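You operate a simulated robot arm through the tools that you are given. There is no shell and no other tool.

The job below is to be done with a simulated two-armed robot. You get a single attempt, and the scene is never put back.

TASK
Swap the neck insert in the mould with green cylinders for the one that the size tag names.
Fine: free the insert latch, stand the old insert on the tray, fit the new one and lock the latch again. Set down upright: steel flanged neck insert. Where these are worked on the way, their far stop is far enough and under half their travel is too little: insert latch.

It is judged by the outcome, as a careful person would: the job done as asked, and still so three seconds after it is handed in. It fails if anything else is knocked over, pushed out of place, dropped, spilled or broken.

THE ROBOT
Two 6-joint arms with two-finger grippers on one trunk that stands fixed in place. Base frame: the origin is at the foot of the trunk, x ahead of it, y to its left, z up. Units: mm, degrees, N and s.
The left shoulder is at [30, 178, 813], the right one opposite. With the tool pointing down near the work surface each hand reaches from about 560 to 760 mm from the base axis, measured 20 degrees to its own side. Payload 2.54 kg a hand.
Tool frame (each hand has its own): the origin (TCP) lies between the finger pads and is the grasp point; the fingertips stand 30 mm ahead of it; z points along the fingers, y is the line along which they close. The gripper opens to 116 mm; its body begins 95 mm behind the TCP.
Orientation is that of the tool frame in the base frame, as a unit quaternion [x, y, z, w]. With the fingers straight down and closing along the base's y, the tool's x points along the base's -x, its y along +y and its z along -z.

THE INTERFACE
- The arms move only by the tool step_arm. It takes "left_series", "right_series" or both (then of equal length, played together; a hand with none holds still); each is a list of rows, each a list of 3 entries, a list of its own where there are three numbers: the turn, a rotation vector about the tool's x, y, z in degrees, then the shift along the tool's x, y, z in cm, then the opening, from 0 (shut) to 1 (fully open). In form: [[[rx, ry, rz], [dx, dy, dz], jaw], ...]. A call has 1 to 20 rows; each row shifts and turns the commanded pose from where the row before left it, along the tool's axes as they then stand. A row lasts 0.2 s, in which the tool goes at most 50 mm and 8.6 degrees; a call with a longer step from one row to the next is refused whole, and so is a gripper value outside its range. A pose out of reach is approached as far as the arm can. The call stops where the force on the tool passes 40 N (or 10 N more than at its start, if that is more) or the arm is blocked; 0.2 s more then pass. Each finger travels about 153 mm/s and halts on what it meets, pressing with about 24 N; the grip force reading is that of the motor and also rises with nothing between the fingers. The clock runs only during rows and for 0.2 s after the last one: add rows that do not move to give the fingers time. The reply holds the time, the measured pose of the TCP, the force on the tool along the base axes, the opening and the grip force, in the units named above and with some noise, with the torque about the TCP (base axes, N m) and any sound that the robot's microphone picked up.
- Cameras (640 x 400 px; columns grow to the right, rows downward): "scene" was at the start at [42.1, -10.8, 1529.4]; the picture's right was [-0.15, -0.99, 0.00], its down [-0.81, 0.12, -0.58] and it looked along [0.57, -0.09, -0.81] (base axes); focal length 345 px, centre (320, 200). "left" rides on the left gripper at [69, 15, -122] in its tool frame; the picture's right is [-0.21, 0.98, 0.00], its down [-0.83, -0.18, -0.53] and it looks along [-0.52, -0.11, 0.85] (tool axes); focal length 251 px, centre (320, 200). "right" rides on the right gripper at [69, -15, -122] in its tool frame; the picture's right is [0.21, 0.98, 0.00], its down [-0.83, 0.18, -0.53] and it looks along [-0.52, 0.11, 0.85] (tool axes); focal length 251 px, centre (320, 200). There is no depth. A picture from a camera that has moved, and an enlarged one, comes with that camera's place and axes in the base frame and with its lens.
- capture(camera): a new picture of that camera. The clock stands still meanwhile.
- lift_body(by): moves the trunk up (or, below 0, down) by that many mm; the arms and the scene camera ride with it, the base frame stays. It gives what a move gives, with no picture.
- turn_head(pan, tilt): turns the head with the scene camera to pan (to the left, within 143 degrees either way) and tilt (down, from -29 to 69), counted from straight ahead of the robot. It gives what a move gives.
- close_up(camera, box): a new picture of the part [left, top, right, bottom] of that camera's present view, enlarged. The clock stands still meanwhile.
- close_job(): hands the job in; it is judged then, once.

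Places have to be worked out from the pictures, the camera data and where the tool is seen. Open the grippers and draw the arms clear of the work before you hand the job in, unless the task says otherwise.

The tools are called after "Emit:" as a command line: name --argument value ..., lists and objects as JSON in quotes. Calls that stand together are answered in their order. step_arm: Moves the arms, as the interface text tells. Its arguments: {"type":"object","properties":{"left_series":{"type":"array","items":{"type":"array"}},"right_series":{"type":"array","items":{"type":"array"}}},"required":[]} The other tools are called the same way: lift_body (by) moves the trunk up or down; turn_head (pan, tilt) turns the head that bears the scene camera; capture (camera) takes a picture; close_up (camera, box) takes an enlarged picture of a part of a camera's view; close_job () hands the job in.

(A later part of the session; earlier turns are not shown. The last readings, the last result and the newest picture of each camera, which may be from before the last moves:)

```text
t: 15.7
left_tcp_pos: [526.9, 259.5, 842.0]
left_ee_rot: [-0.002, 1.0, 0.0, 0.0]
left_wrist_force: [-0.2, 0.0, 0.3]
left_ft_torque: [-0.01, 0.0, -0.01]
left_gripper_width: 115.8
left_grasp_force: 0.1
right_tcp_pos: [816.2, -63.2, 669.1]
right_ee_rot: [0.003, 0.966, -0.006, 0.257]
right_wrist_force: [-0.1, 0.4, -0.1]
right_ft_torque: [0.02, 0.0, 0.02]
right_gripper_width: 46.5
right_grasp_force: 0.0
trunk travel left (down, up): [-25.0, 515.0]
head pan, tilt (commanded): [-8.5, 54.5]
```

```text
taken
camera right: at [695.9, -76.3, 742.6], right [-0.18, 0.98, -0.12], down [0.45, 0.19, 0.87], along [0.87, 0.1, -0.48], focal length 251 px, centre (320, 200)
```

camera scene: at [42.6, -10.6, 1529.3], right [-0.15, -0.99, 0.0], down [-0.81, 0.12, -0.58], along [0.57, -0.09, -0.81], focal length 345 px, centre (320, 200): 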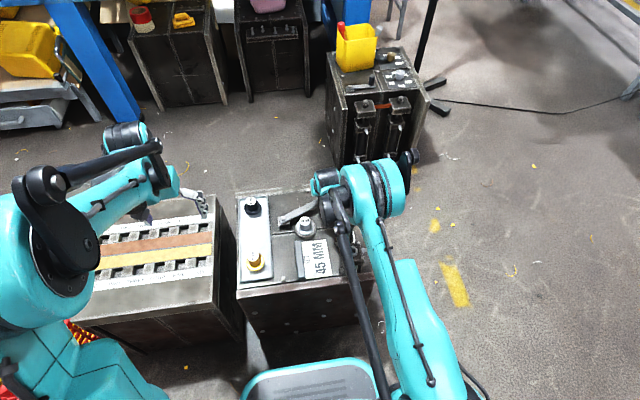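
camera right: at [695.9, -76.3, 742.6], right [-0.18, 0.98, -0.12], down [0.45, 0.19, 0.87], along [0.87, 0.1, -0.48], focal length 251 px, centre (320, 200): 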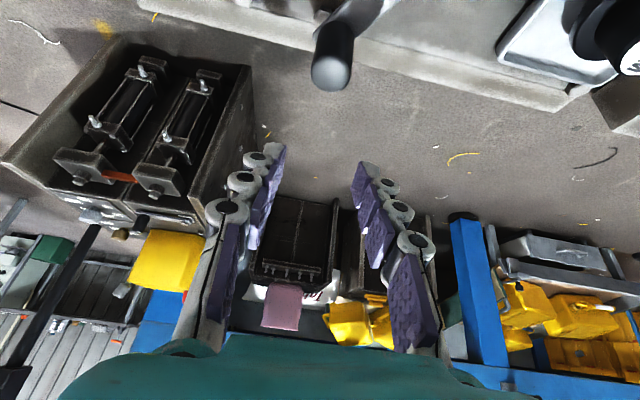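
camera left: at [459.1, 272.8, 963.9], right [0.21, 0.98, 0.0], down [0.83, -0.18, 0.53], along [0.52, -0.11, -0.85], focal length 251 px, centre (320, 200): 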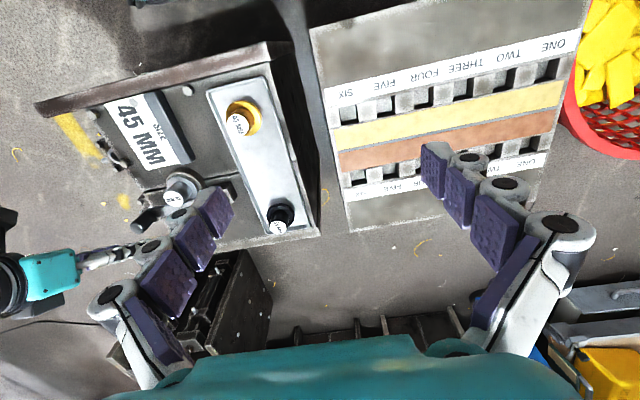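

The latch stays open. I withdraw the right arm to the right side, out of the left arm's way.

Emit:
step_arm --right_series '[[[0, 0, 0], [2.7, -2.71, -1.9], 0.4], [[0, 0, 0], [2.7, -2.71, -1.9], 0.4], [[0, 0, 0], [2.7, -2.71, -1.9], 0.4], [[0, 0, 0], [2.7, -2.71, -1.9], 0.4], [[0, 0, 0], [2.7, -2.71, -1.9], 0.4], [[0, 0, 0], [2.7, -2.71, -1.9], 0.4], [[0, 0, 0], [2.7, -2.71, -1.9], 0.4]]'

Emit:
capture --camera "scene"

Emit:
close_up --camera "scene" --box '[225, 170, 375, 290]'

```text
t: 17.3
left_tcp_pos: [526.2, 259.0, 841.8]
left_ee_rot: [-0.001, 1.0, 0.0, 0.001]
left_wrist_force: [0.5, -0.2, 0.5]
left_ft_torque: [-0.06, -0.03, 0.0]
left_gripper_width: 116.0
left_grasp_force: 0.1
right_tcp_pos: [583.7, -251.8, 695.6]
right_ee_rot: [0.002, 0.966, -0.006, 0.257]
right_wrist_force: [-0.3, -0.4, -0.8]
right_ft_torque: [0.03, 0.03, 0.0]
right_gripper_width: 46.4
right_grasp_force: 0.1
trunk travel left (down, up): [-25.0, 515.0]
head pan, tilt (commanded): [-8.5, 54.5]
```

```text
taken
camera scene: at [41.6, -11.2, 1529.5], right [-0.15, -0.99, 0.0], down [-0.81, 0.12, -0.58], along [0.57, -0.09, -0.81], focal length 345 px, centre (320, 200)
```

scene: 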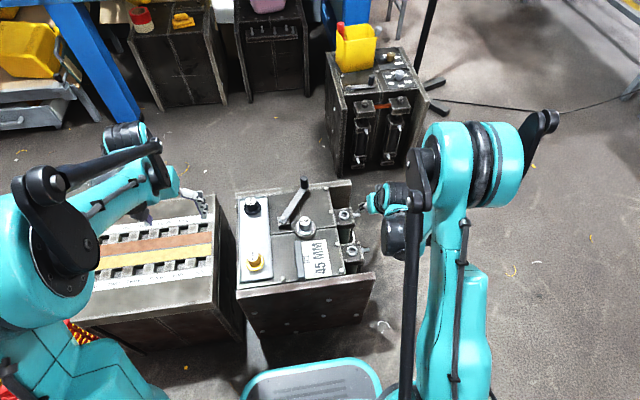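

```text
3.33 times, centred on (300, 230) of scene
camera zoom: at [41.6, -11.2, 1529.5], right [-0.15, -0.99, 0.0], down [-0.81, 0.12, -0.58], along [0.57, -0.09, -0.81], focal length 1150 px, centre (387, 100)
```

zoom: 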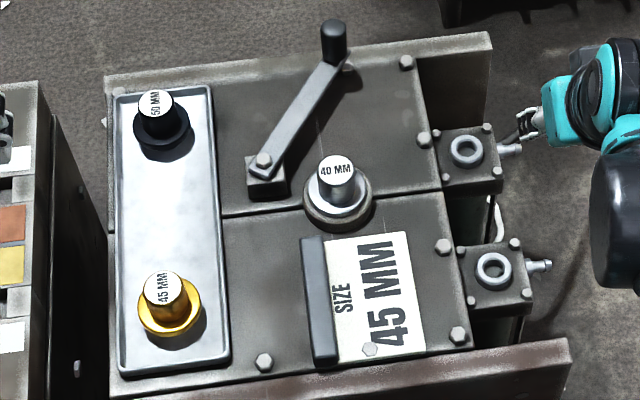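

Clear view: latch open at its far stop. Now I bring the left hand over near the seat for a good look at the steel insert.

Emit:
step_arm --left_series '[[[0, 0, 0], [-0.41, -3.66, 1.9], 1], [[0, 0, 0], [-0.41, -3.66, 1.9], 1], [[0, 0, 0], [-0.41, -3.66, 1.9], 1], [[0, 0, 0], [-0.41, -3.66, 1.9], 0.8], [[0, 0, 0], [-0.41, -3.66, 1.9], 0.62], [[0, 0, 0], [-0.41, -3.66, 1.9], 0.62], [[0, 0, 0], [-0.41, -3.66, 1.9], 0.62], [[0, 0, 0], [-0.41, -3.66, 1.9], 0.62], [[0, 0, 0], [0, 0, 0], 0.62]]'

Emit:
capture --camera "left"

Emit:
capture --camera "scene"

```text
t: 19.3
left_tcp_pos: [561.1, -32.7, 690.2]
left_ee_rot: [0.0, 1.0, -0.001, 0.0]
left_wrist_force: [0.1, -0.6, 0.0]
left_ft_torque: [0.03, 0.02, 0.04]
left_gripper_width: 71.7
left_grasp_force: 0.0
right_tcp_pos: [584.1, -251.7, 694.3]
right_ee_rot: [0.002, 0.967, -0.006, 0.256]
right_wrist_force: [0.1, 0.6, -0.1]
right_ft_torque: [0.03, -0.02, 0.01]
right_gripper_width: 46.7
right_grasp_force: 0.1
trunk travel left (down, up): [-25.0, 515.0]
head pan, tilt (commanded): [-8.5, 54.5]
```

```text
taken
camera left: at [492.0, -19.3, 811.4], right [0.21, 0.98, 0.0], down [0.83, -0.18, 0.53], along [0.52, -0.11, -0.85], focal length 251 px, centre (320, 200)
```

left: 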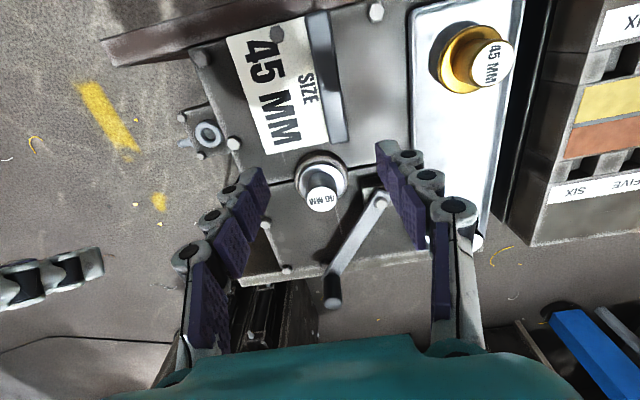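

```text
taken
camera scene: at [42.1, -10.9, 1529.5], right [-0.15, -0.99, 0.0], down [-0.81, 0.12, -0.58], along [0.57, -0.09, -0.81], focal length 345 px, centre (320, 200)
```

scene: 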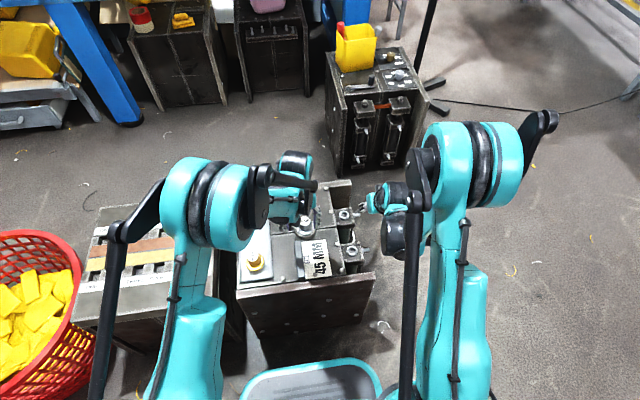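

I zoom on the steel insert and the brass one from here.

Emit:
close_up --camera "left" --box '[270, 140, 380, 225]'

Emit:
close_up --camera "left" --box '[410, 10, 530, 110]'

Emit:
close_up --camera "scene" --box '[235, 225, 295, 280]'

Emit:
close_up --camera "scene" --box '[280, 200, 340, 245]'

```text
4.71 times, centred on (325, 182) of left
camera zoom: at [492.0, -19.3, 811.4], right [0.21, 0.98, 0.0], down [0.83, -0.18, 0.53], along [0.52, -0.11, -0.85], focal length 1183 px, centre (296, 282)
```

zoom: 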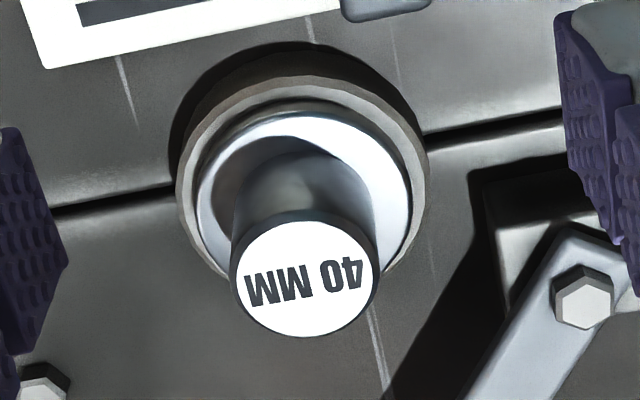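

```text
4.00 times, centred on (470, 60) of left
camera zoom: at [492.0, -19.3, 811.4], right [0.21, 0.98, 0.0], down [0.83, -0.18, 0.53], along [0.52, -0.11, -0.85], focal length 1006 px, centre (-280, 760)
```

zoom: 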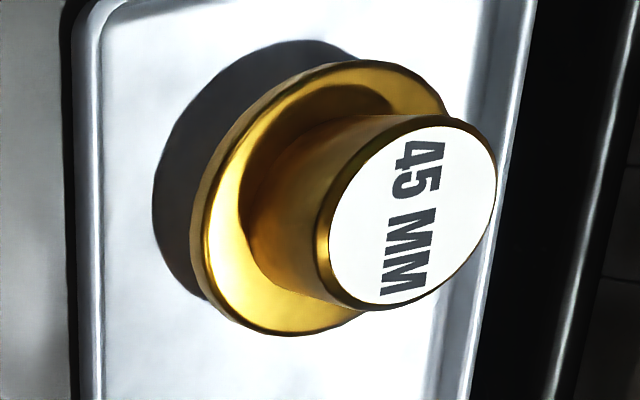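

```text
7.27 times, centred on (265, 252) of scene
camera zoom: at [42.1, -10.9, 1529.5], right [-0.15, -0.99, 0.0], down [-0.81, 0.12, -0.58], along [0.57, -0.09, -0.81], focal length 2510 px, centre (720, -182)
```

zoom: 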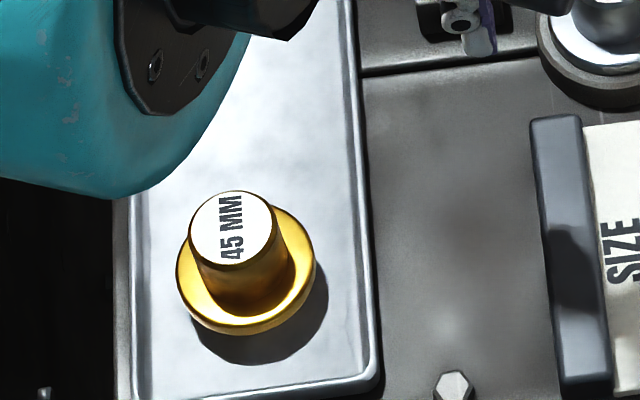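

```text
8.89 times, centred on (310, 222) of scene
camera zoom: at [42.1, -10.9, 1529.5], right [-0.15, -0.99, 0.0], down [-0.81, 0.12, -0.58], along [0.57, -0.09, -0.81], focal length 3068 px, centre (409, 0)
```

zoom: 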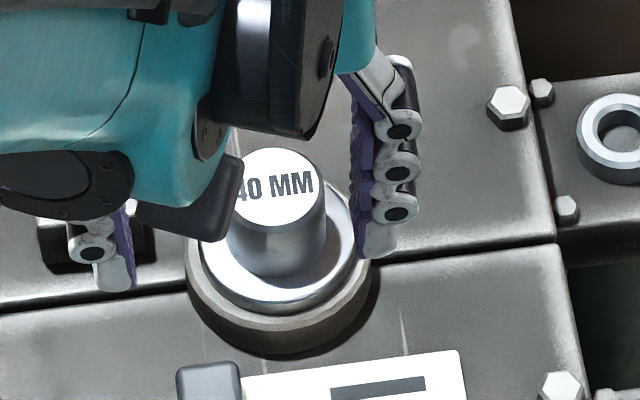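

Steel stub top is ≈85 mm ahead and 15 mm right of the left TCP. I move above it, TCP at z≈600 (fingertips ≈12 mm above it), with jaws at ~56 mm, then check alignment.

Emit:
step_arm --left_series '[[[0, 0, 0], [-2.83, -0.52, 2.9], 0.5], [[0, 0, 0], [-2.83, -0.52, 2.9], 0.48], [[0, 0, 0], [-2.83, -0.52, 2.9], 0.48], [[0, 0, 0], [0, 0, 0], 0.48]]'

Emit:
capture --camera "left"

Emit:
close_up --camera "left" --box '[240, 110, 400, 230]'

Emit:
close_up --camera "right" --box '[320, 0, 640, 200]'

```text
t: 20.3
left_tcp_pos: [642.5, -47.7, 602.1]
left_ee_rot: [-0.001, 1.0, 0.0, -0.001]
left_wrist_force: [0.0, -0.1, 0.5]
left_ft_torque: [0.01, -0.02, 0.02]
left_gripper_width: 55.8
left_grasp_force: 0.1
right_tcp_pos: [583.2, -251.9, 693.9]
right_ee_rot: [0.003, 0.967, -0.006, 0.256]
right_wrist_force: [0.0, -0.4, 0.1]
right_ft_torque: [0.02, 0.0, 0.02]
right_gripper_width: 46.2
right_grasp_force: 0.0
trunk travel left (down, up): [-25.0, 515.0]
head pan, tilt (commanded): [-8.5, 54.5]
```

```text
taken
camera left: at [574.4, -33.3, 723.9], right [0.21, 0.98, 0.0], down [0.83, -0.18, 0.53], along [0.52, -0.11, -0.85], focal length 251 px, centre (320, 200)
```

left: 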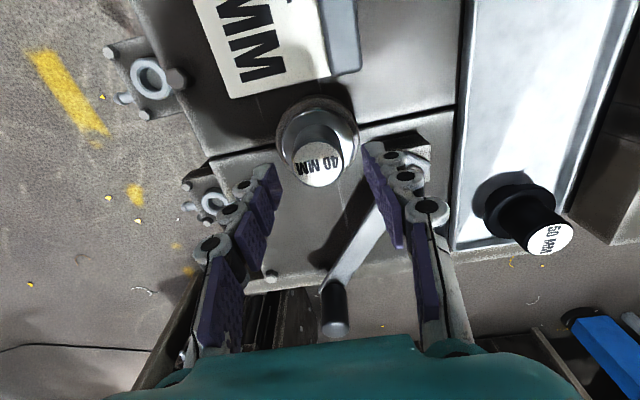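

```text
3.33 times, centred on (320, 170) of left
camera zoom: at [574.4, -33.3, 723.9], right [0.21, 0.98, 0.0], down [0.83, -0.18, 0.53], along [0.52, -0.11, -0.85], focal length 838 px, centre (320, 300)
```

zoom: 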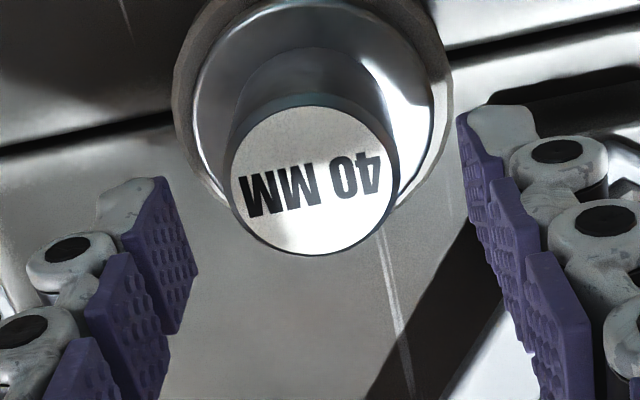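

```text
2.00 times, centred on (480, 100) of right
camera zoom: at [462.7, -264.7, 767.1], right [-0.18, 0.98, -0.12], down [0.45, 0.19, 0.87], along [0.87, 0.1, -0.48], focal length 503 px, centre (0, 400)
```

zoom: 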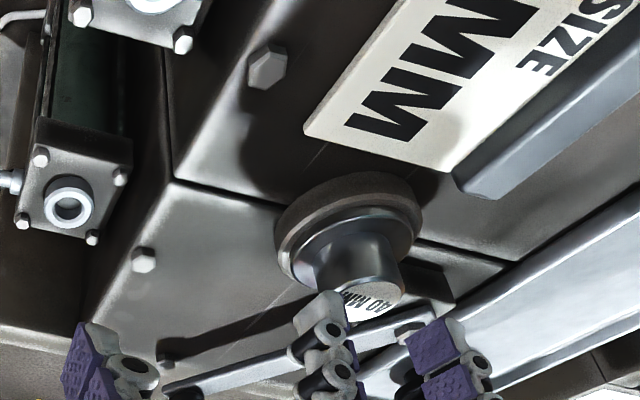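

Alignment is within ~2 mm. I correct +2 mm x, -1.5 mm y and descend ~41 mm so the fingertips straddle the stub just above the flange.

Emit:
step_arm --left_series '[[[0, 0, 0], [-0.2, -0.15, 0.5], 0.48], [[0, 0, 0], [0, 0, 1.2], 0.48], [[0, 0, 0], [0, 0, 1.2], 0.48], [[0, 0, 0], [0, 0, 1.2], 0.48], [[0, 0, 0], [0, 0, 0], 0.48]]'

Emit:
capture --camera "left"

Emit:
close_up --camera "right" --box '[420, 80, 620, 220]'

```text
t: 21.5
left_tcp_pos: [646.3, -50.0, 562.2]
left_ee_rot: [-0.001, 1.0, 0.0, 0.0]
left_wrist_force: [-0.6, 0.0, 0.1]
left_ft_torque: [-0.03, 0.02, -0.02]
left_gripper_width: 55.7
left_grasp_force: 0.1
right_tcp_pos: [583.5, -251.0, 694.1]
right_ee_rot: [0.002, 0.967, -0.006, 0.256]
right_wrist_force: [0.9, -0.7, -0.1]
right_ft_torque: [0.01, 0.0, 0.02]
right_gripper_width: 46.3
right_grasp_force: 0.0
trunk travel left (down, up): [-25.0, 515.0]
head pan, tilt (commanded): [-8.5, 54.5]
```

```text
taken
camera left: at [578.6, -35.4, 683.7], right [0.21, 0.98, 0.0], down [0.83, -0.18, 0.53], along [0.52, -0.11, -0.85], focal length 251 px, centre (320, 200)
```

left: 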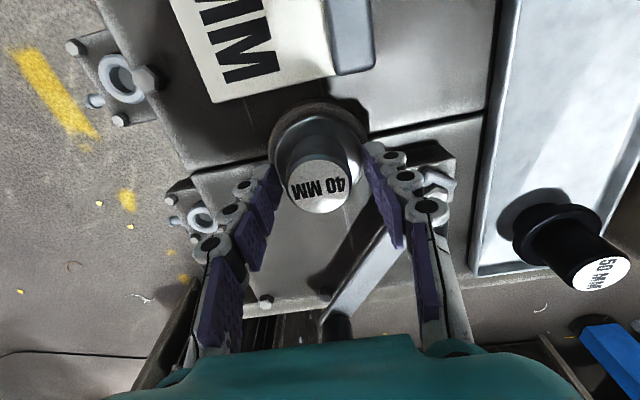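

```text
2.86 times, centred on (520, 150) of right
camera zoom: at [462.8, -264.7, 767.0], right [-0.18, 0.98, -0.12], down [0.45, 0.19, 0.87], along [0.87, 0.1, -0.48], focal length 718 px, centre (-251, 343)
```

zoom: 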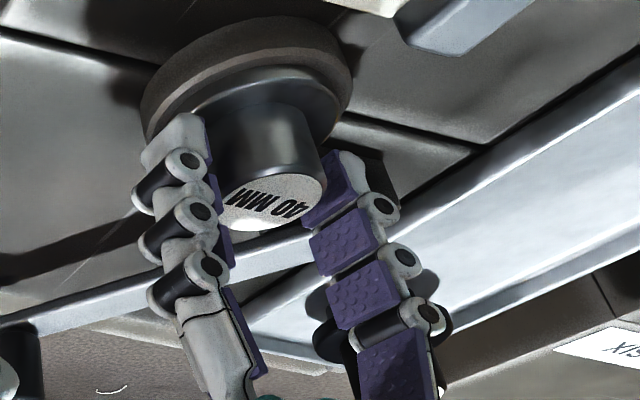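

Fingers straddle the stub with no contact. I close the left gripper on it.

Emit:
step_arm --left_series '[[[0, 0, 0], [0, 0, 0], 0.2], [[0, 0, 0], [0, 0, 0], 0.2], [[0, 0, 0], [0, 0, 0], 0.2]]'

Emit:
capture --camera "left"

Emit:
close_up --camera "left" --box '[240, 90, 400, 230]'

Emit:
close_up --camera "right" --box '[420, 80, 620, 220]'

```text
t: 22.3
left_tcp_pos: [647.8, -49.8, 561.0]
left_ee_rot: [-0.001, 1.0, 0.0, 0.0]
left_wrist_force: [0.4, -0.4, 0.0]
left_ft_torque: [0.0, 0.0, -0.01]
left_gripper_width: 36.9
left_grasp_force: 24.2
right_tcp_pos: [583.0, -251.0, 694.2]
right_ee_rot: [0.003, 0.966, -0.006, 0.257]
right_wrist_force: [0.3, 0.3, 0.5]
right_ft_torque: [0.01, -0.01, 0.01]
right_gripper_width: 46.6
right_grasp_force: 0.1
trunk travel left (down, up): [-25.0, 515.0]
head pan, tilt (commanded): [-8.5, 54.5]
```

```text
taken
camera left: at [578.6, -35.3, 683.7], right [0.21, 0.98, 0.0], down [0.83, -0.18, 0.53], along [0.52, -0.11, -0.85], focal length 251 px, centre (320, 200)
```

left: 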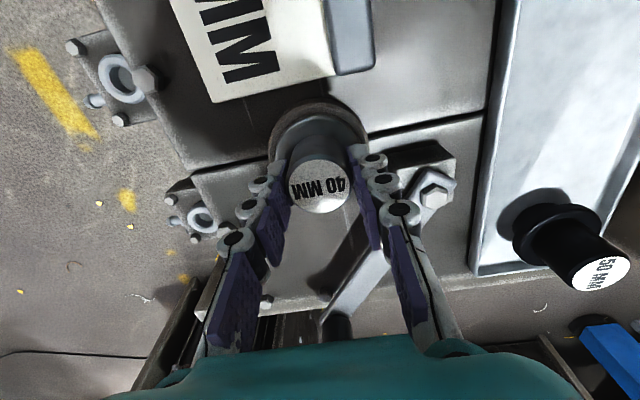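

```text
2.86 times, centred on (320, 160) of left
camera zoom: at [578.6, -35.3, 683.7], right [0.21, 0.98, 0.0], down [0.83, -0.18, 0.53], along [0.52, -0.11, -0.85], focal length 718 px, centre (320, 314)
```

zoom: 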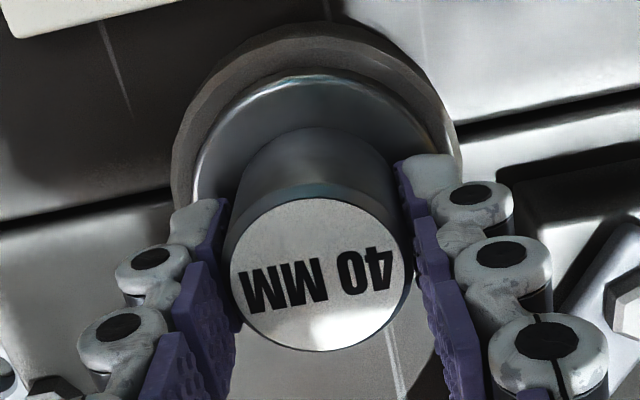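

```text
2.86 times, centred on (520, 150) of right
camera zoom: at [462.8, -264.7, 767.0], right [-0.18, 0.98, -0.12], down [0.45, 0.19, 0.87], along [0.87, 0.1, -0.48], focal length 718 px, centre (-251, 343)
```

zoom: 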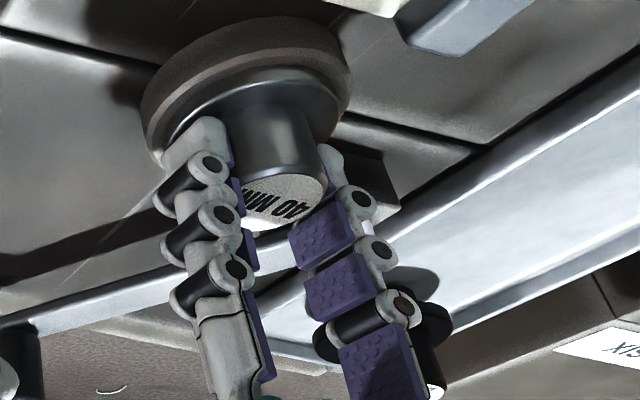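

Gripped at 36.9 mm with no side load; seat pose is TCP ≈ (647.6,-50.3,561.7). I lift straight up gently, 65 mm.

Emit:
step_arm --left_series '[[[0, 0, 0], [0, 0, -0.4], 0.2], [[0, 0, 0], [0, 0, -0.8], 0.2], [[0, 0, 0], [0, 0, -1.0], 0.2], [[0, 0, 0], [0, 0, -1.3], 0.2], [[0, 0, 0], [0, 0, -1.5], 0.2], [[0, 0, 0], [0, 0, -1.5], 0.2], [[0, 0, 0], [0, 0, 0], 0.2]]'

Emit:
capture --camera "left"

Emit:
capture --camera "right"

Emit:
close_up --camera "right" --box '[420, 60, 620, 220]'

```text
t: 23.9
left_tcp_pos: [647.9, -50.2, 626.8]
left_ee_rot: [-0.002, 1.0, 0.0, 0.001]
left_wrist_force: [0.2, 0.2, -1.4]
left_ft_torque: [-0.01, 0.03, 0.0]
left_gripper_width: 36.8
left_grasp_force: 24.1
right_tcp_pos: [583.7, -251.5, 694.4]
right_ee_rot: [0.002, 0.967, -0.006, 0.256]
right_wrist_force: [-0.2, -0.2, 0.5]
right_ft_torque: [0.03, 0.02, 0.02]
right_gripper_width: 46.4
right_grasp_force: 0.0
trunk travel left (down, up): [-25.0, 515.0]
head pan, tilt (commanded): [-8.5, 54.5]
```

```text
taken
camera left: at [578.4, -35.1, 748.6], right [0.21, 0.98, 0.0], down [0.83, -0.18, 0.53], along [0.52, -0.11, -0.85], focal length 251 px, centre (320, 200)
```

left: 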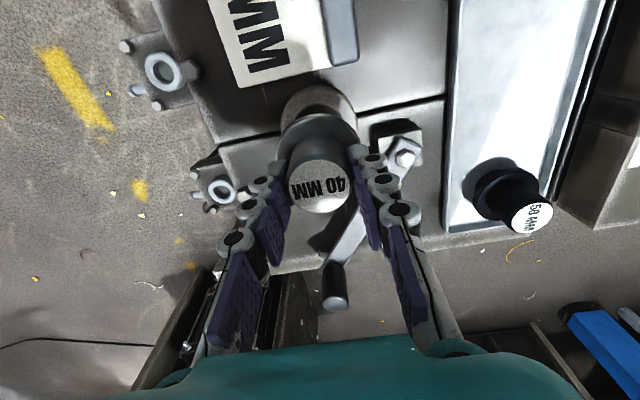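

```text
taken
camera right: at [462.9, -264.7, 766.9], right [-0.18, 0.98, -0.12], down [0.45, 0.19, 0.87], along [0.87, 0.1, -0.48], focal length 251 px, centre (320, 200)
```

right: 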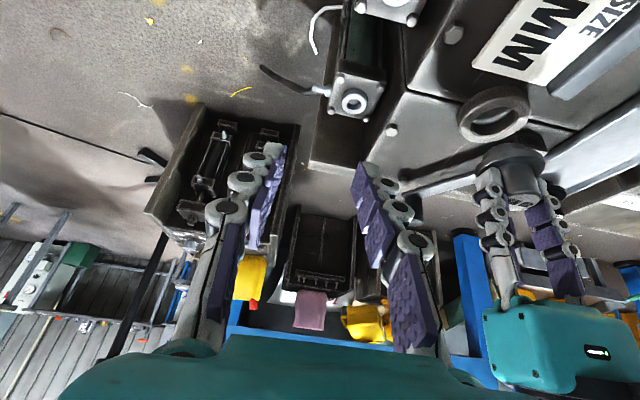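

```text
2.50 times, centred on (520, 140) of right
camera zoom: at [462.9, -264.7, 766.9], right [-0.18, 0.98, -0.12], down [0.45, 0.19, 0.87], along [0.87, 0.1, -0.48], focal length 629 px, centre (-180, 350)
```

zoom: 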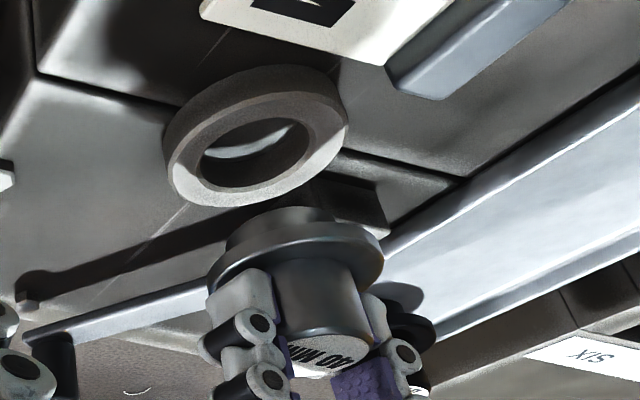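

The steel insert is out cleanly; it has a short spigot below the flange, and the seat is a ring with a bore. I carry it level to the middle of the tray (≈(650,123)), between the brass and black inserts.

Emit:
step_arm --left_series '[[[0, 0, 0], [-0.05, 3.46, 0], 0.2], [[0, 0, 0], [-0.05, 3.46, 0], 0.2], [[0, 0, 0], [-0.05, 3.46, 0], 0.2], [[0, 0, 0], [-0.05, 3.46, 0], 0.2], [[0, 0, 0], [-0.05, 3.46, 0], 0.2], [[0, 0, 0], [0, 0, 0], 0.2]]'

Emit:
capture --camera "left"

Emit:
capture --camera "scene"

Emit:
close_up --camera "scene" --box '[225, 170, 375, 290]'

```text
t: 25.3
left_tcp_pos: [646.6, 122.2, 627.0]
left_ee_rot: [-0.001, 1.0, 0.0, 0.001]
left_wrist_force: [-0.5, 0.2, -2.1]
left_ft_torque: [0.0, 0.01, 0.02]
left_gripper_width: 36.8
left_grasp_force: 23.9
right_tcp_pos: [583.2, -252.4, 693.2]
right_ee_rot: [0.003, 0.967, -0.006, 0.256]
right_wrist_force: [0.3, -0.3, -0.1]
right_ft_torque: [0.03, 0.0, 0.0]
right_gripper_width: 46.6
right_grasp_force: 0.1
trunk travel left (down, up): [-25.0, 515.0]
head pan, tilt (commanded): [-8.5, 54.5]
```

```text
taken
camera left: at [578.3, 137.2, 749.0], right [0.21, 0.98, 0.0], down [0.83, -0.18, 0.53], along [0.52, -0.11, -0.85], focal length 251 px, centre (320, 200)
```

left: 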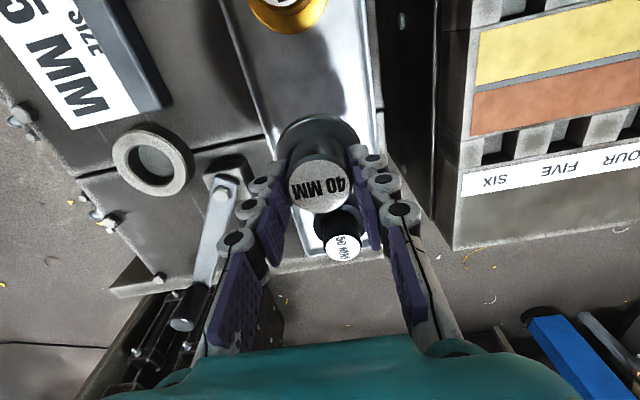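

```text
taken
camera scene: at [42.4, -10.9, 1529.4], right [-0.15, -0.99, 0.0], down [-0.81, 0.12, -0.58], along [0.57, -0.09, -0.81], focal length 345 px, centre (320, 200)
```

scene: 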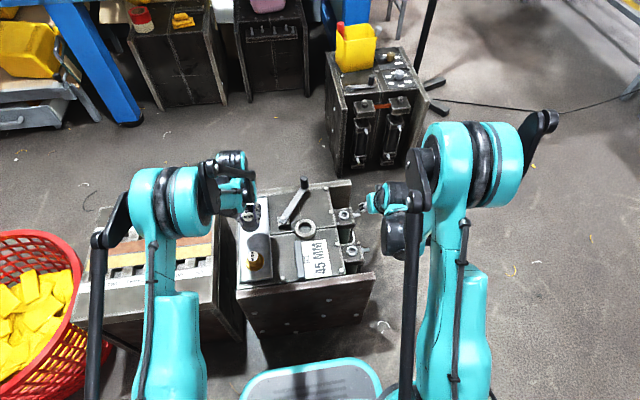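

```text
3.33 times, centred on (300, 230) of scene
camera zoom: at [42.4, -10.9, 1529.4], right [-0.15, -0.99, 0.0], down [-0.81, 0.12, -0.58], along [0.57, -0.09, -0.81], focal length 1150 px, centre (387, 100)
```

zoom: 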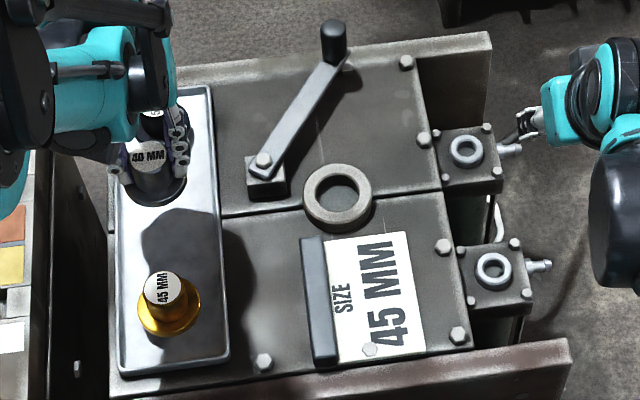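

Steel is over the free middle of the tray (black ≈ (752,123), brass ≈ (540,125)). I lower it most of the way, to TCP z≈576.

Emit:
step_arm --left_series '[[[0, 0, 0], [0, 0, 2.0], 0.2], [[0, 0, 0], [0, 0, 1.6], 0.2], [[0, 0, 0], [0, 0, 1.0], 0.2], [[0, 0, 0], [0, 0, 0.5], 0.2], [[0, 0, 0], [0, 0, 0], 0.2]]'

Emit:
close_up --camera "left" --box '[230, 80, 410, 230]'

Emit:
close_up --camera "scene" --box '[235, 190, 295, 240]'

Emit:
close_up --camera "right" --box '[500, 60, 640, 200]'

```text
t: 26.5
left_tcp_pos: [649.0, 122.7, 576.3]
left_ee_rot: [-0.001, 1.0, 0.001, 0.0]
left_wrist_force: [-0.6, -0.1, -2.8]
left_ft_torque: [0.01, -0.02, 0.05]
left_gripper_width: 37.2
left_grasp_force: 24.3
right_tcp_pos: [583.9, -252.2, 693.8]
right_ee_rot: [0.002, 0.967, -0.006, 0.256]
right_wrist_force: [-0.1, -0.2, 0.1]
right_ft_torque: [0.0, 0.0, 0.0]
right_gripper_width: 46.3
right_grasp_force: 0.1
trunk travel left (down, up): [-25.0, 515.0]
head pan, tilt (commanded): [-8.5, 54.5]
```

```text
2.67 times, centred on (320, 155) of left
camera zoom: at [580.8, 137.0, 697.8], right [0.21, 0.98, 0.0], down [0.83, -0.18, 0.53], along [0.52, -0.11, -0.85], focal length 670 px, centre (320, 320)
```

zoom: 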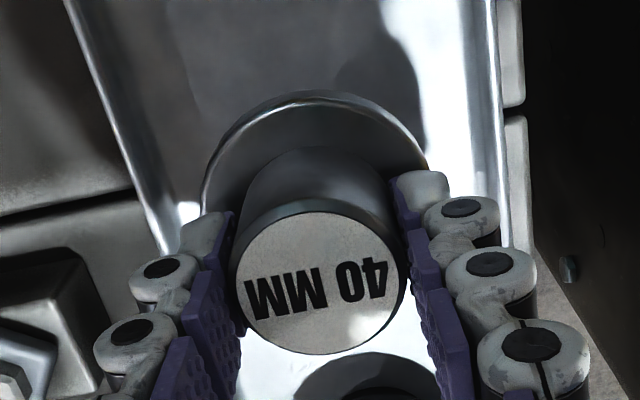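

```text
8.00 times, centred on (265, 215) of scene
camera zoom: at [42.4, -10.8, 1529.4], right [-0.15, -0.99, 0.0], down [-0.81, 0.12, -0.58], along [0.57, -0.09, -0.81], focal length 2761 px, centre (760, 80)
```

zoom: 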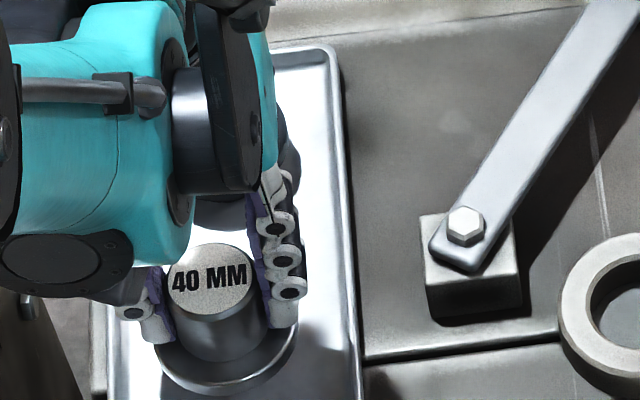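

```text
2.86 times, centred on (570, 130) of right
camera zoom: at [462.8, -264.7, 767.0], right [-0.18, 0.98, -0.12], down [0.45, 0.19, 0.87], along [0.87, 0.1, -0.48], focal length 718 px, centre (-394, 400)
```

zoom: 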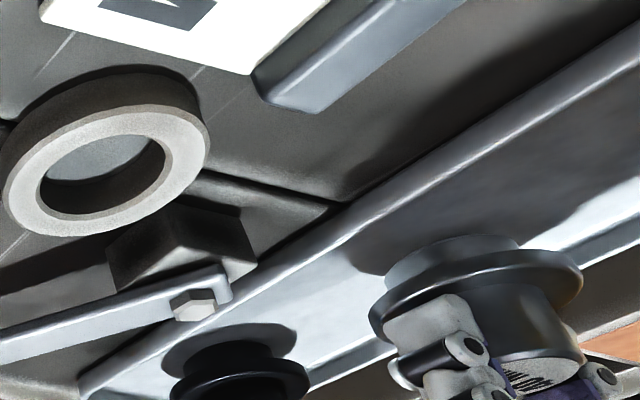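

No slip. I lower in small steps watching the vertical force.

Emit:
step_arm --left_series '[[[0, 0, 0], [0, 0, 0.2], 0.2], [[0, 0, 0], [0, 0, 0.2], 0.2], [[0, 0, 0], [0, 0, 0.2], 0.2], [[0, 0, 0], [0, 0, 0], 0.2]]'

```text
t: 27.5
left_tcp_pos: [649.8, 123.1, 569.2]
left_ee_rot: [-0.001, 1.0, 0.0, 0.0]
left_wrist_force: [-0.5, 0.0, -1.7]
left_ft_torque: [0.01, 0.03, 0.0]
left_gripper_width: 36.8
left_grasp_force: 23.7
right_tcp_pos: [584.0, -251.4, 694.1]
right_ee_rot: [0.002, 0.967, -0.006, 0.257]
right_wrist_force: [-0.3, -0.3, -0.1]
right_ft_torque: [0.0, -0.01, -0.05]
right_gripper_width: 46.5
right_grasp_force: 0.0
trunk travel left (down, up): [-25.0, 515.0]
head pan, tilt (commanded): [-8.5, 54.5]
```

Still hanging free (-1.7 N). I go on lowering in 1.5 mm steps.

Emit:
step_arm --left_series '[[[0, 0, 0], [0, 0, 0.15], 0.2], [[0, 0, 0], [0, 0, 0.15], 0.2], [[0, 0, 0], [0, 0, 0], 0.2]]'

Emit:
close_up --camera "right" --box '[560, 80, 640, 180]'

```text
t: 28.3
left_tcp_pos: [650.5, 122.1, 566.3]
left_ee_rot: [-0.001, 1.0, 0.001, 0.0]
left_wrist_force: [0.1, 0.4, -0.9]
left_ft_torque: [0.0, 0.0, 0.03]
left_gripper_width: 37.0
left_grasp_force: 24.0
right_tcp_pos: [583.2, -250.9, 692.5]
right_ee_rot: [0.002, 0.967, -0.006, 0.255]
right_wrist_force: [0.4, 0.8, -0.3]
right_ft_torque: [0.0, 0.0, -0.03]
right_gripper_width: 46.4
right_grasp_force: 0.0
trunk travel left (down, up): [-25.0, 515.0]
head pan, tilt (commanded): [-8.5, 54.5]
```

```text
4.00 times, centred on (600, 130) of right
camera zoom: at [462.9, -264.7, 767.0], right [-0.18, 0.98, -0.12], down [0.45, 0.19, 0.87], along [0.87, 0.1, -0.48], focal length 1006 px, centre (-800, 480)
```

zoom: 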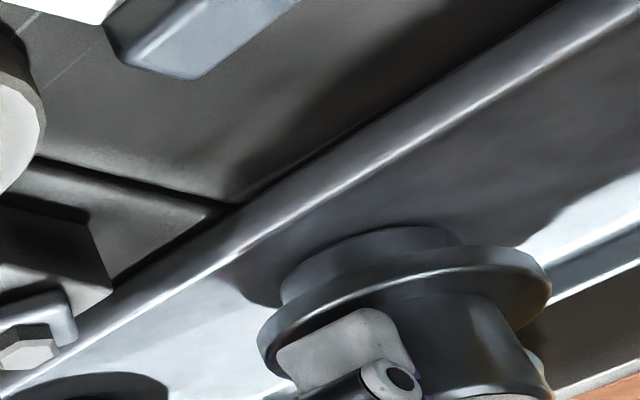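

Emit:
step_arm --left_series '[[[0, 0, 0], [0, 0, 0.12], 0.2], [[0, 0, 0], [0, 0, 0.12], 0.2], [[0, 0, 0], [0, 0, 0], 0.2]]'

```text
t: 29.1
left_tcp_pos: [649.4, 124.0, 565.2]
left_ee_rot: [-0.001, 1.0, 0.001, -0.001]
left_wrist_force: [0.2, -1.4, 6.8]
left_ft_torque: [-0.11, 0.03, 0.01]
left_gripper_width: 36.8
left_grasp_force: 23.7
right_tcp_pos: [583.3, -251.3, 694.8]
right_ee_rot: [0.002, 0.967, -0.006, 0.256]
right_wrist_force: [0.1, -0.3, 0.3]
right_ft_torque: [0.01, 0.02, 0.03]
right_gripper_width: 46.3
right_grasp_force: 0.0
trunk travel left (down, up): [-25.0, 515.0]
head pan, tilt (commanded): [-8.5, 54.5]
```

Contact with the tray (+6.8 N) at TCP z≈565. I open to 56 mm and rise straight up.

Emit:
step_arm --left_series '[[[0, 0, 0], [0, 0, 0], 0.48], [[0, 0, 0], [0, 0, 0], 0.48], [[0, 0, 0], [0, 0, -1.5], 0.48], [[0, 0, 0], [0, 0, -2.5], 0.48], [[0, 0, 0], [0, 0, -3.0], 0.48], [[0, 0, 0], [0, 0, 0], 0.48]]'

Emit:
capture --camera "left"

Emit:
close_up --camera "scene" --box '[225, 180, 315, 280]'

```text
t: 30.5
left_tcp_pos: [650.1, 122.3, 635.2]
left_ee_rot: [-0.001, 1.0, 0.001, 0.0]
left_wrist_force: [0.0, 0.6, 1.0]
left_ft_torque: [-0.02, 0.01, -0.01]
left_gripper_width: 55.6
left_grasp_force: 0.0
right_tcp_pos: [583.0, -251.6, 693.2]
right_ee_rot: [0.002, 0.967, -0.006, 0.256]
right_wrist_force: [1.0, -0.5, -0.6]
right_ft_torque: [0.01, 0.03, 0.03]
right_gripper_width: 46.4
right_grasp_force: 0.1
trunk travel left (down, up): [-25.0, 515.0]
head pan, tilt (commanded): [-8.5, 54.5]
```

```text
taken
camera left: at [581.5, 136.6, 757.0], right [0.21, 0.98, 0.0], down [0.83, -0.18, 0.53], along [0.52, -0.11, -0.85], focal length 251 px, centre (320, 200)
```

left: 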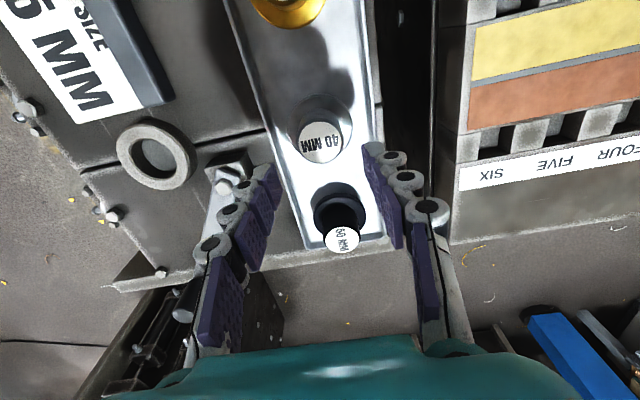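

```text
4.00 times, centred on (270, 230) of scene
camera zoom: at [42.2, -10.9, 1529.4], right [-0.15, -0.99, 0.0], down [-0.81, 0.12, -0.58], along [0.57, -0.09, -0.81], focal length 1381 px, centre (520, 80)
```

zoom: 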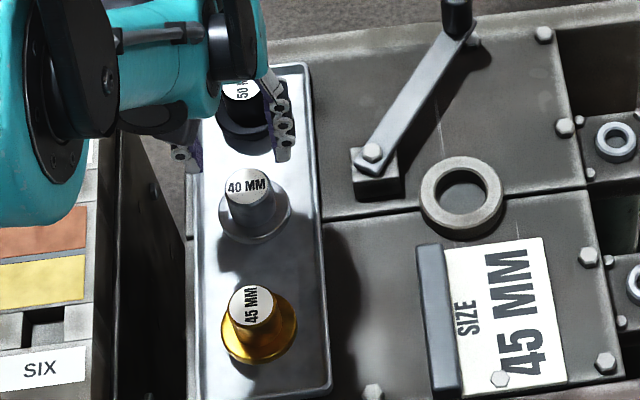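

The steel insert stands upright in the middle of the tray. Now I move over the brass 45 MM insert (≈(541,124)).

Emit:
step_arm --left_series '[[[0, 0, 0], [3.6, 0.03, 0.3], 0.52], [[0, 0, 0], [3.6, 0.03, 0.6], 0.52], [[0, 0, 0], [3.6, 0.03, 0.6], 0.52], [[0, 0, 0], [0, 0, 0], 0.52]]'

Emit:
capture --camera "left"

Emit:
close_up --camera "left" --box '[240, 110, 400, 230]'

```text
t: 31.5
left_tcp_pos: [541.0, 124.1, 619.3]
left_ee_rot: [-0.001, 1.0, 0.0, 0.0]
left_wrist_force: [-0.2, 0.4, 0.9]
left_ft_torque: [0.0, -0.01, -0.01]
left_gripper_width: 60.3
left_grasp_force: 0.0
right_tcp_pos: [583.7, -251.6, 693.2]
right_ee_rot: [0.003, 0.967, -0.007, 0.256]
right_wrist_force: [0.8, -0.4, -0.1]
right_ft_torque: [-0.02, 0.02, -0.02]
right_gripper_width: 46.4
right_grasp_force: 0.0
trunk travel left (down, up): [-25.0, 515.0]
head pan, tilt (commanded): [-8.5, 54.5]
```

```text
taken
camera left: at [472.1, 138.7, 741.6], right [0.21, 0.98, 0.0], down [0.83, -0.18, 0.53], along [0.52, -0.11, -0.85], focal length 251 px, centre (320, 200)
```

left: 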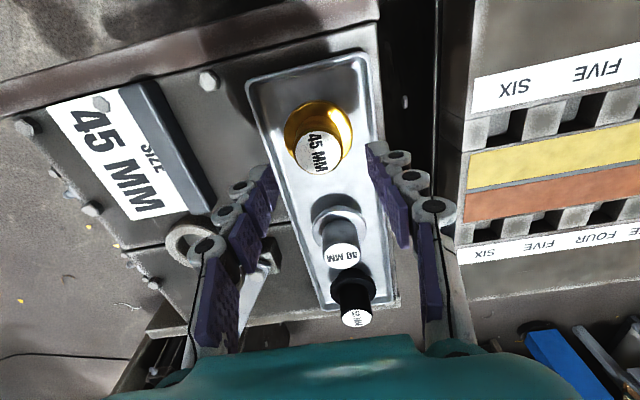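

```text
3.33 times, centred on (320, 170) of left
camera zoom: at [472.1, 138.7, 741.6], right [0.21, 0.98, 0.0], down [0.83, -0.18, 0.53], along [0.52, -0.11, -0.85], focal length 838 px, centre (320, 300)
```

zoom: 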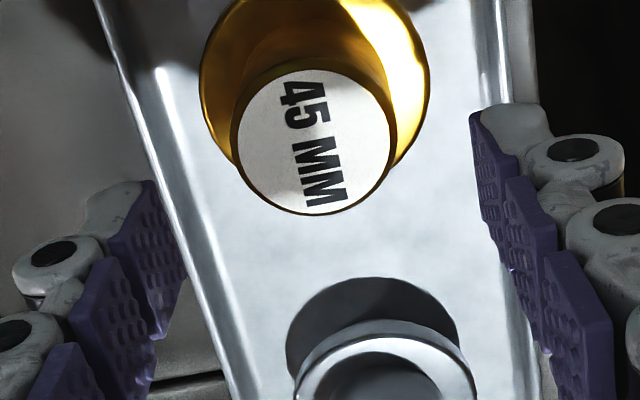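

Brass top centre ≈ (540.4,122.3); I want the same tool-relative offset as with the steel one (axis ~2.3 mm robot-side of TCP). Shift +1.6 mm x, -1.4 mm y and descend to TCP z≈565.

Emit:
step_arm --left_series '[[[0, 0, 0], [-0.16, -0.14, 1.0], 0.5], [[0, 0, 0], [0, 0, 1.5], 0.5], [[0, 0, 0], [0, 0, 1.5], 0.5], [[0, 0, 0], [0, 0, 1.4], 0.5], [[0, 0, 0], [0, 0, 0], 0.5]]'

Emit:
close_up --camera "left" --box '[240, 90, 400, 230]'

Emit:
capture --camera "scene"

```text
t: 32.7
left_tcp_pos: [544.0, 120.8, 567.1]
left_ee_rot: [0.0, 1.0, 0.0, 0.0]
left_wrist_force: [0.1, 0.2, 0.1]
left_ft_torque: [-0.04, -0.02, 0.01]
left_gripper_width: 57.9
left_grasp_force: 0.1
right_tcp_pos: [583.4, -252.0, 692.8]
right_ee_rot: [0.002, 0.966, -0.006, 0.257]
right_wrist_force: [-0.3, 1.0, 0.4]
right_ft_torque: [0.01, 0.01, 0.0]
right_gripper_width: 46.5
right_grasp_force: 0.1
trunk travel left (down, up): [-25.0, 515.0]
head pan, tilt (commanded): [-8.5, 54.5]
```

```text
2.86 times, centred on (320, 160) of left
camera zoom: at [474.8, 136.1, 687.9], right [0.21, 0.98, 0.0], down [0.83, -0.18, 0.53], along [0.52, -0.11, -0.85], focal length 718 px, centre (320, 314)
```

zoom: 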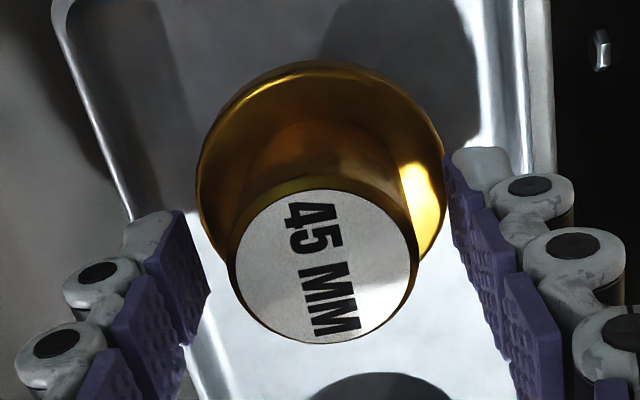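

```text
taken
camera scene: at [42.2, -10.9, 1529.4], right [-0.15, -0.99, 0.0], down [-0.81, 0.12, -0.58], along [0.57, -0.09, -0.81], focal length 345 px, centre (320, 200)
```

scene: 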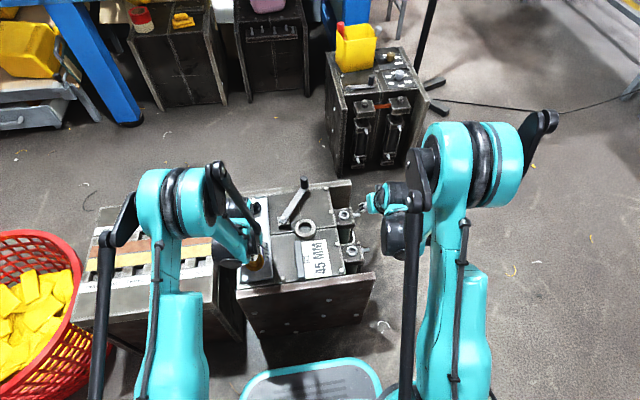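

Very close to the steel reference; I fine-tune (-1.2 mm x, -0.9 mm z) and close on the brass stub.

Emit:
step_arm --left_series '[[[0, 0, 0], [0.12, 0, 0.09], 0.5], [[0, 0, 0], [0, 0, 0], 0.2], [[0, 0, 0], [0, 0, 0], 0.2], [[0, 0, 0], [0, 0, 0], 0.2]]'

Emit:
close_up --camera "left" --box '[240, 90, 400, 230]'

```text
t: 33.7
left_tcp_pos: [541.8, 121.6, 564.6]
left_ee_rot: [-0.001, 1.0, -0.001, 0.001]
left_wrist_force: [0.0, -0.1, 2.7]
left_ft_torque: [-0.01, 0.05, 0.02]
left_gripper_width: 36.8
left_grasp_force: 24.1
right_tcp_pos: [584.1, -252.0, 694.1]
right_ee_rot: [0.002, 0.967, -0.006, 0.256]
right_wrist_force: [-0.3, -0.1, -0.3]
right_ft_torque: [-0.03, -0.01, 0.02]
right_gripper_width: 46.5
right_grasp_force: 0.1
trunk travel left (down, up): [-25.0, 515.0]
head pan, tilt (commanded): [-8.5, 54.5]
```

```text
2.86 times, centred on (320, 160) of left
camera zoom: at [473.4, 136.4, 686.9], right [0.21, 0.98, 0.0], down [0.83, -0.18, 0.53], along [0.52, -0.11, -0.85], focal length 718 px, centre (320, 314)
```

zoom: 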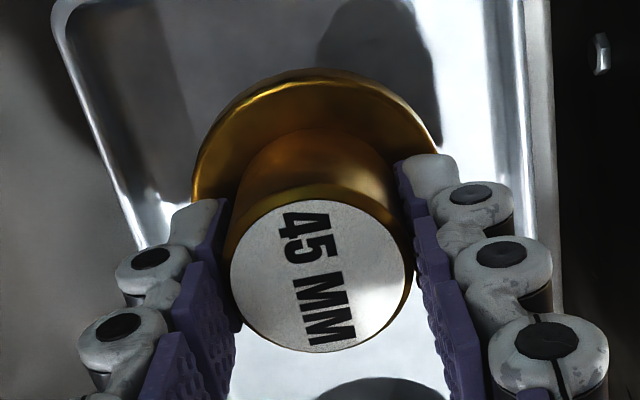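

The brass insert is gripped at exactly the same tool-relative spot as the steel one. I lift it 65 mm.

Emit:
step_arm --left_series '[[[0, 0, 0], [0, 0, -0.4], 0.2], [[0, 0, 0], [0, 0, -0.8], 0.2], [[0, 0, 0], [0, 0, -1.3], 0.2], [[0, 0, 0], [0, 0, -2.0], 0.2], [[0, 0, 0], [0, 0, -2.0], 0.2], [[0, 0, 0], [0, 0, 0], 0.2]]'

Emit:
capture --camera "left"

Emit:
close_up --camera "scene" --box '[225, 180, 375, 290]'

```text
t: 35.1
left_tcp_pos: [542.2, 122.8, 629.2]
left_ee_rot: [-0.001, 1.0, 0.0, 0.001]
left_wrist_force: [-0.6, 0.5, -1.2]
left_ft_torque: [-0.01, 0.04, 0.0]
left_gripper_width: 37.0
left_grasp_force: 24.5
right_tcp_pos: [584.1, -252.0, 692.6]
right_ee_rot: [0.002, 0.967, -0.006, 0.256]
right_wrist_force: [-0.5, -0.1, -0.2]
right_ft_torque: [0.01, 0.0, -0.03]
right_gripper_width: 46.5
right_grasp_force: 0.0
trunk travel left (down, up): [-25.0, 515.0]
head pan, tilt (commanded): [-8.5, 54.5]
```

```text
taken
camera left: at [473.4, 136.9, 751.7], right [0.21, 0.98, 0.0], down [0.83, -0.18, 0.53], along [0.52, -0.11, -0.85], focal length 251 px, centre (320, 200)
```

left: 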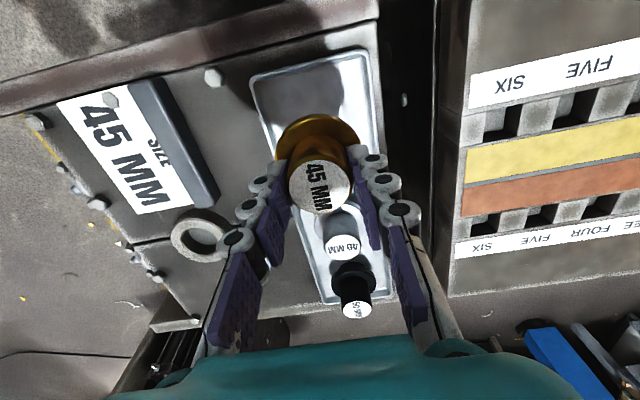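

```text
3.64 times, centred on (300, 235) of scene
camera zoom: at [42.3, -10.9, 1529.4], right [-0.15, -0.99, 0.0], down [-0.81, 0.12, -0.58], along [0.57, -0.09, -0.81], focal length 1255 px, centre (393, 73)
```

zoom: 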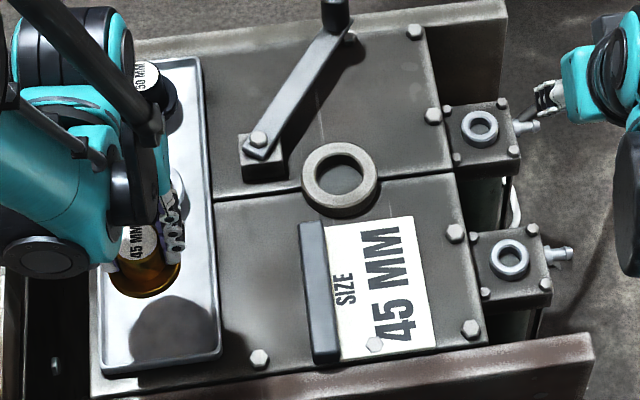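

Now I carry it to above the seat: +105.1 mm x, -172.5 mm y from here (back to the exact seat pose).

Emit:
step_arm --left_series '[[[0, 0, 0], [-2.102, -3.45, 0], 0.2], [[0, 0, 0], [-2.102, -3.45, 0], 0.2], [[0, 0, 0], [-2.102, -3.45, 0], 0.2], [[0, 0, 0], [-2.102, -3.45, 0], 0.2], [[0, 0, 0], [-2.102, -3.45, 0], 0.2], [[0, 0, 0], [0, 0, 0], 0.2], [[0, 0, 0], [0, 0, 0], 0.2]]'

Emit:
close_up --camera "left" --box '[240, 70, 400, 230]'

Emit:
close_up --camera "right" --box '[420, 60, 620, 220]'

```text
t: 36.7
left_tcp_pos: [647.4, -52.0, 628.2]
left_ee_rot: [-0.001, 1.0, 0.0, 0.001]
left_wrist_force: [0.9, 0.1, -1.6]
left_ft_torque: [-0.02, -0.01, 0.02]
left_gripper_width: 36.7
left_grasp_force: 23.9
right_tcp_pos: [584.0, -252.4, 693.0]
right_ee_rot: [0.002, 0.967, -0.006, 0.256]
right_wrist_force: [0.2, -0.4, 0.2]
right_ft_torque: [0.02, 0.03, 0.0]
right_gripper_width: 46.3
right_grasp_force: 0.1
trunk travel left (down, up): [-25.0, 515.0]
head pan, tilt (commanded): [-8.5, 54.5]
```

```text
2.50 times, centred on (320, 150) of left
camera zoom: at [578.4, -36.7, 750.4], right [0.21, 0.98, 0.0], down [0.83, -0.18, 0.53], along [0.52, -0.11, -0.85], focal length 629 px, centre (320, 325)
```

zoom: 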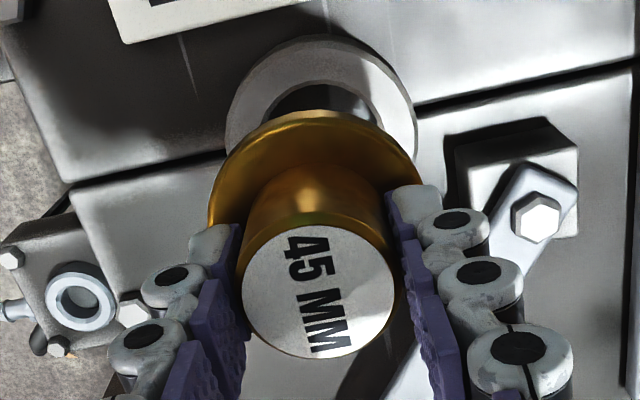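

```text
2.50 times, centred on (520, 140) of right
camera zoom: at [462.8, -264.7, 767.0], right [-0.18, 0.98, -0.12], down [0.45, 0.19, 0.87], along [0.87, 0.1, -0.48], focal length 629 px, centre (-180, 350)
```

zoom: 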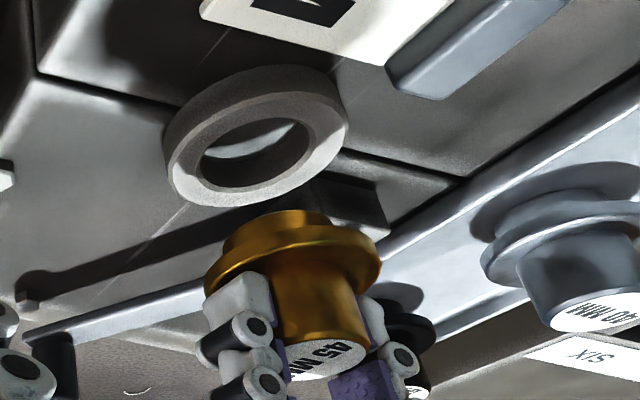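

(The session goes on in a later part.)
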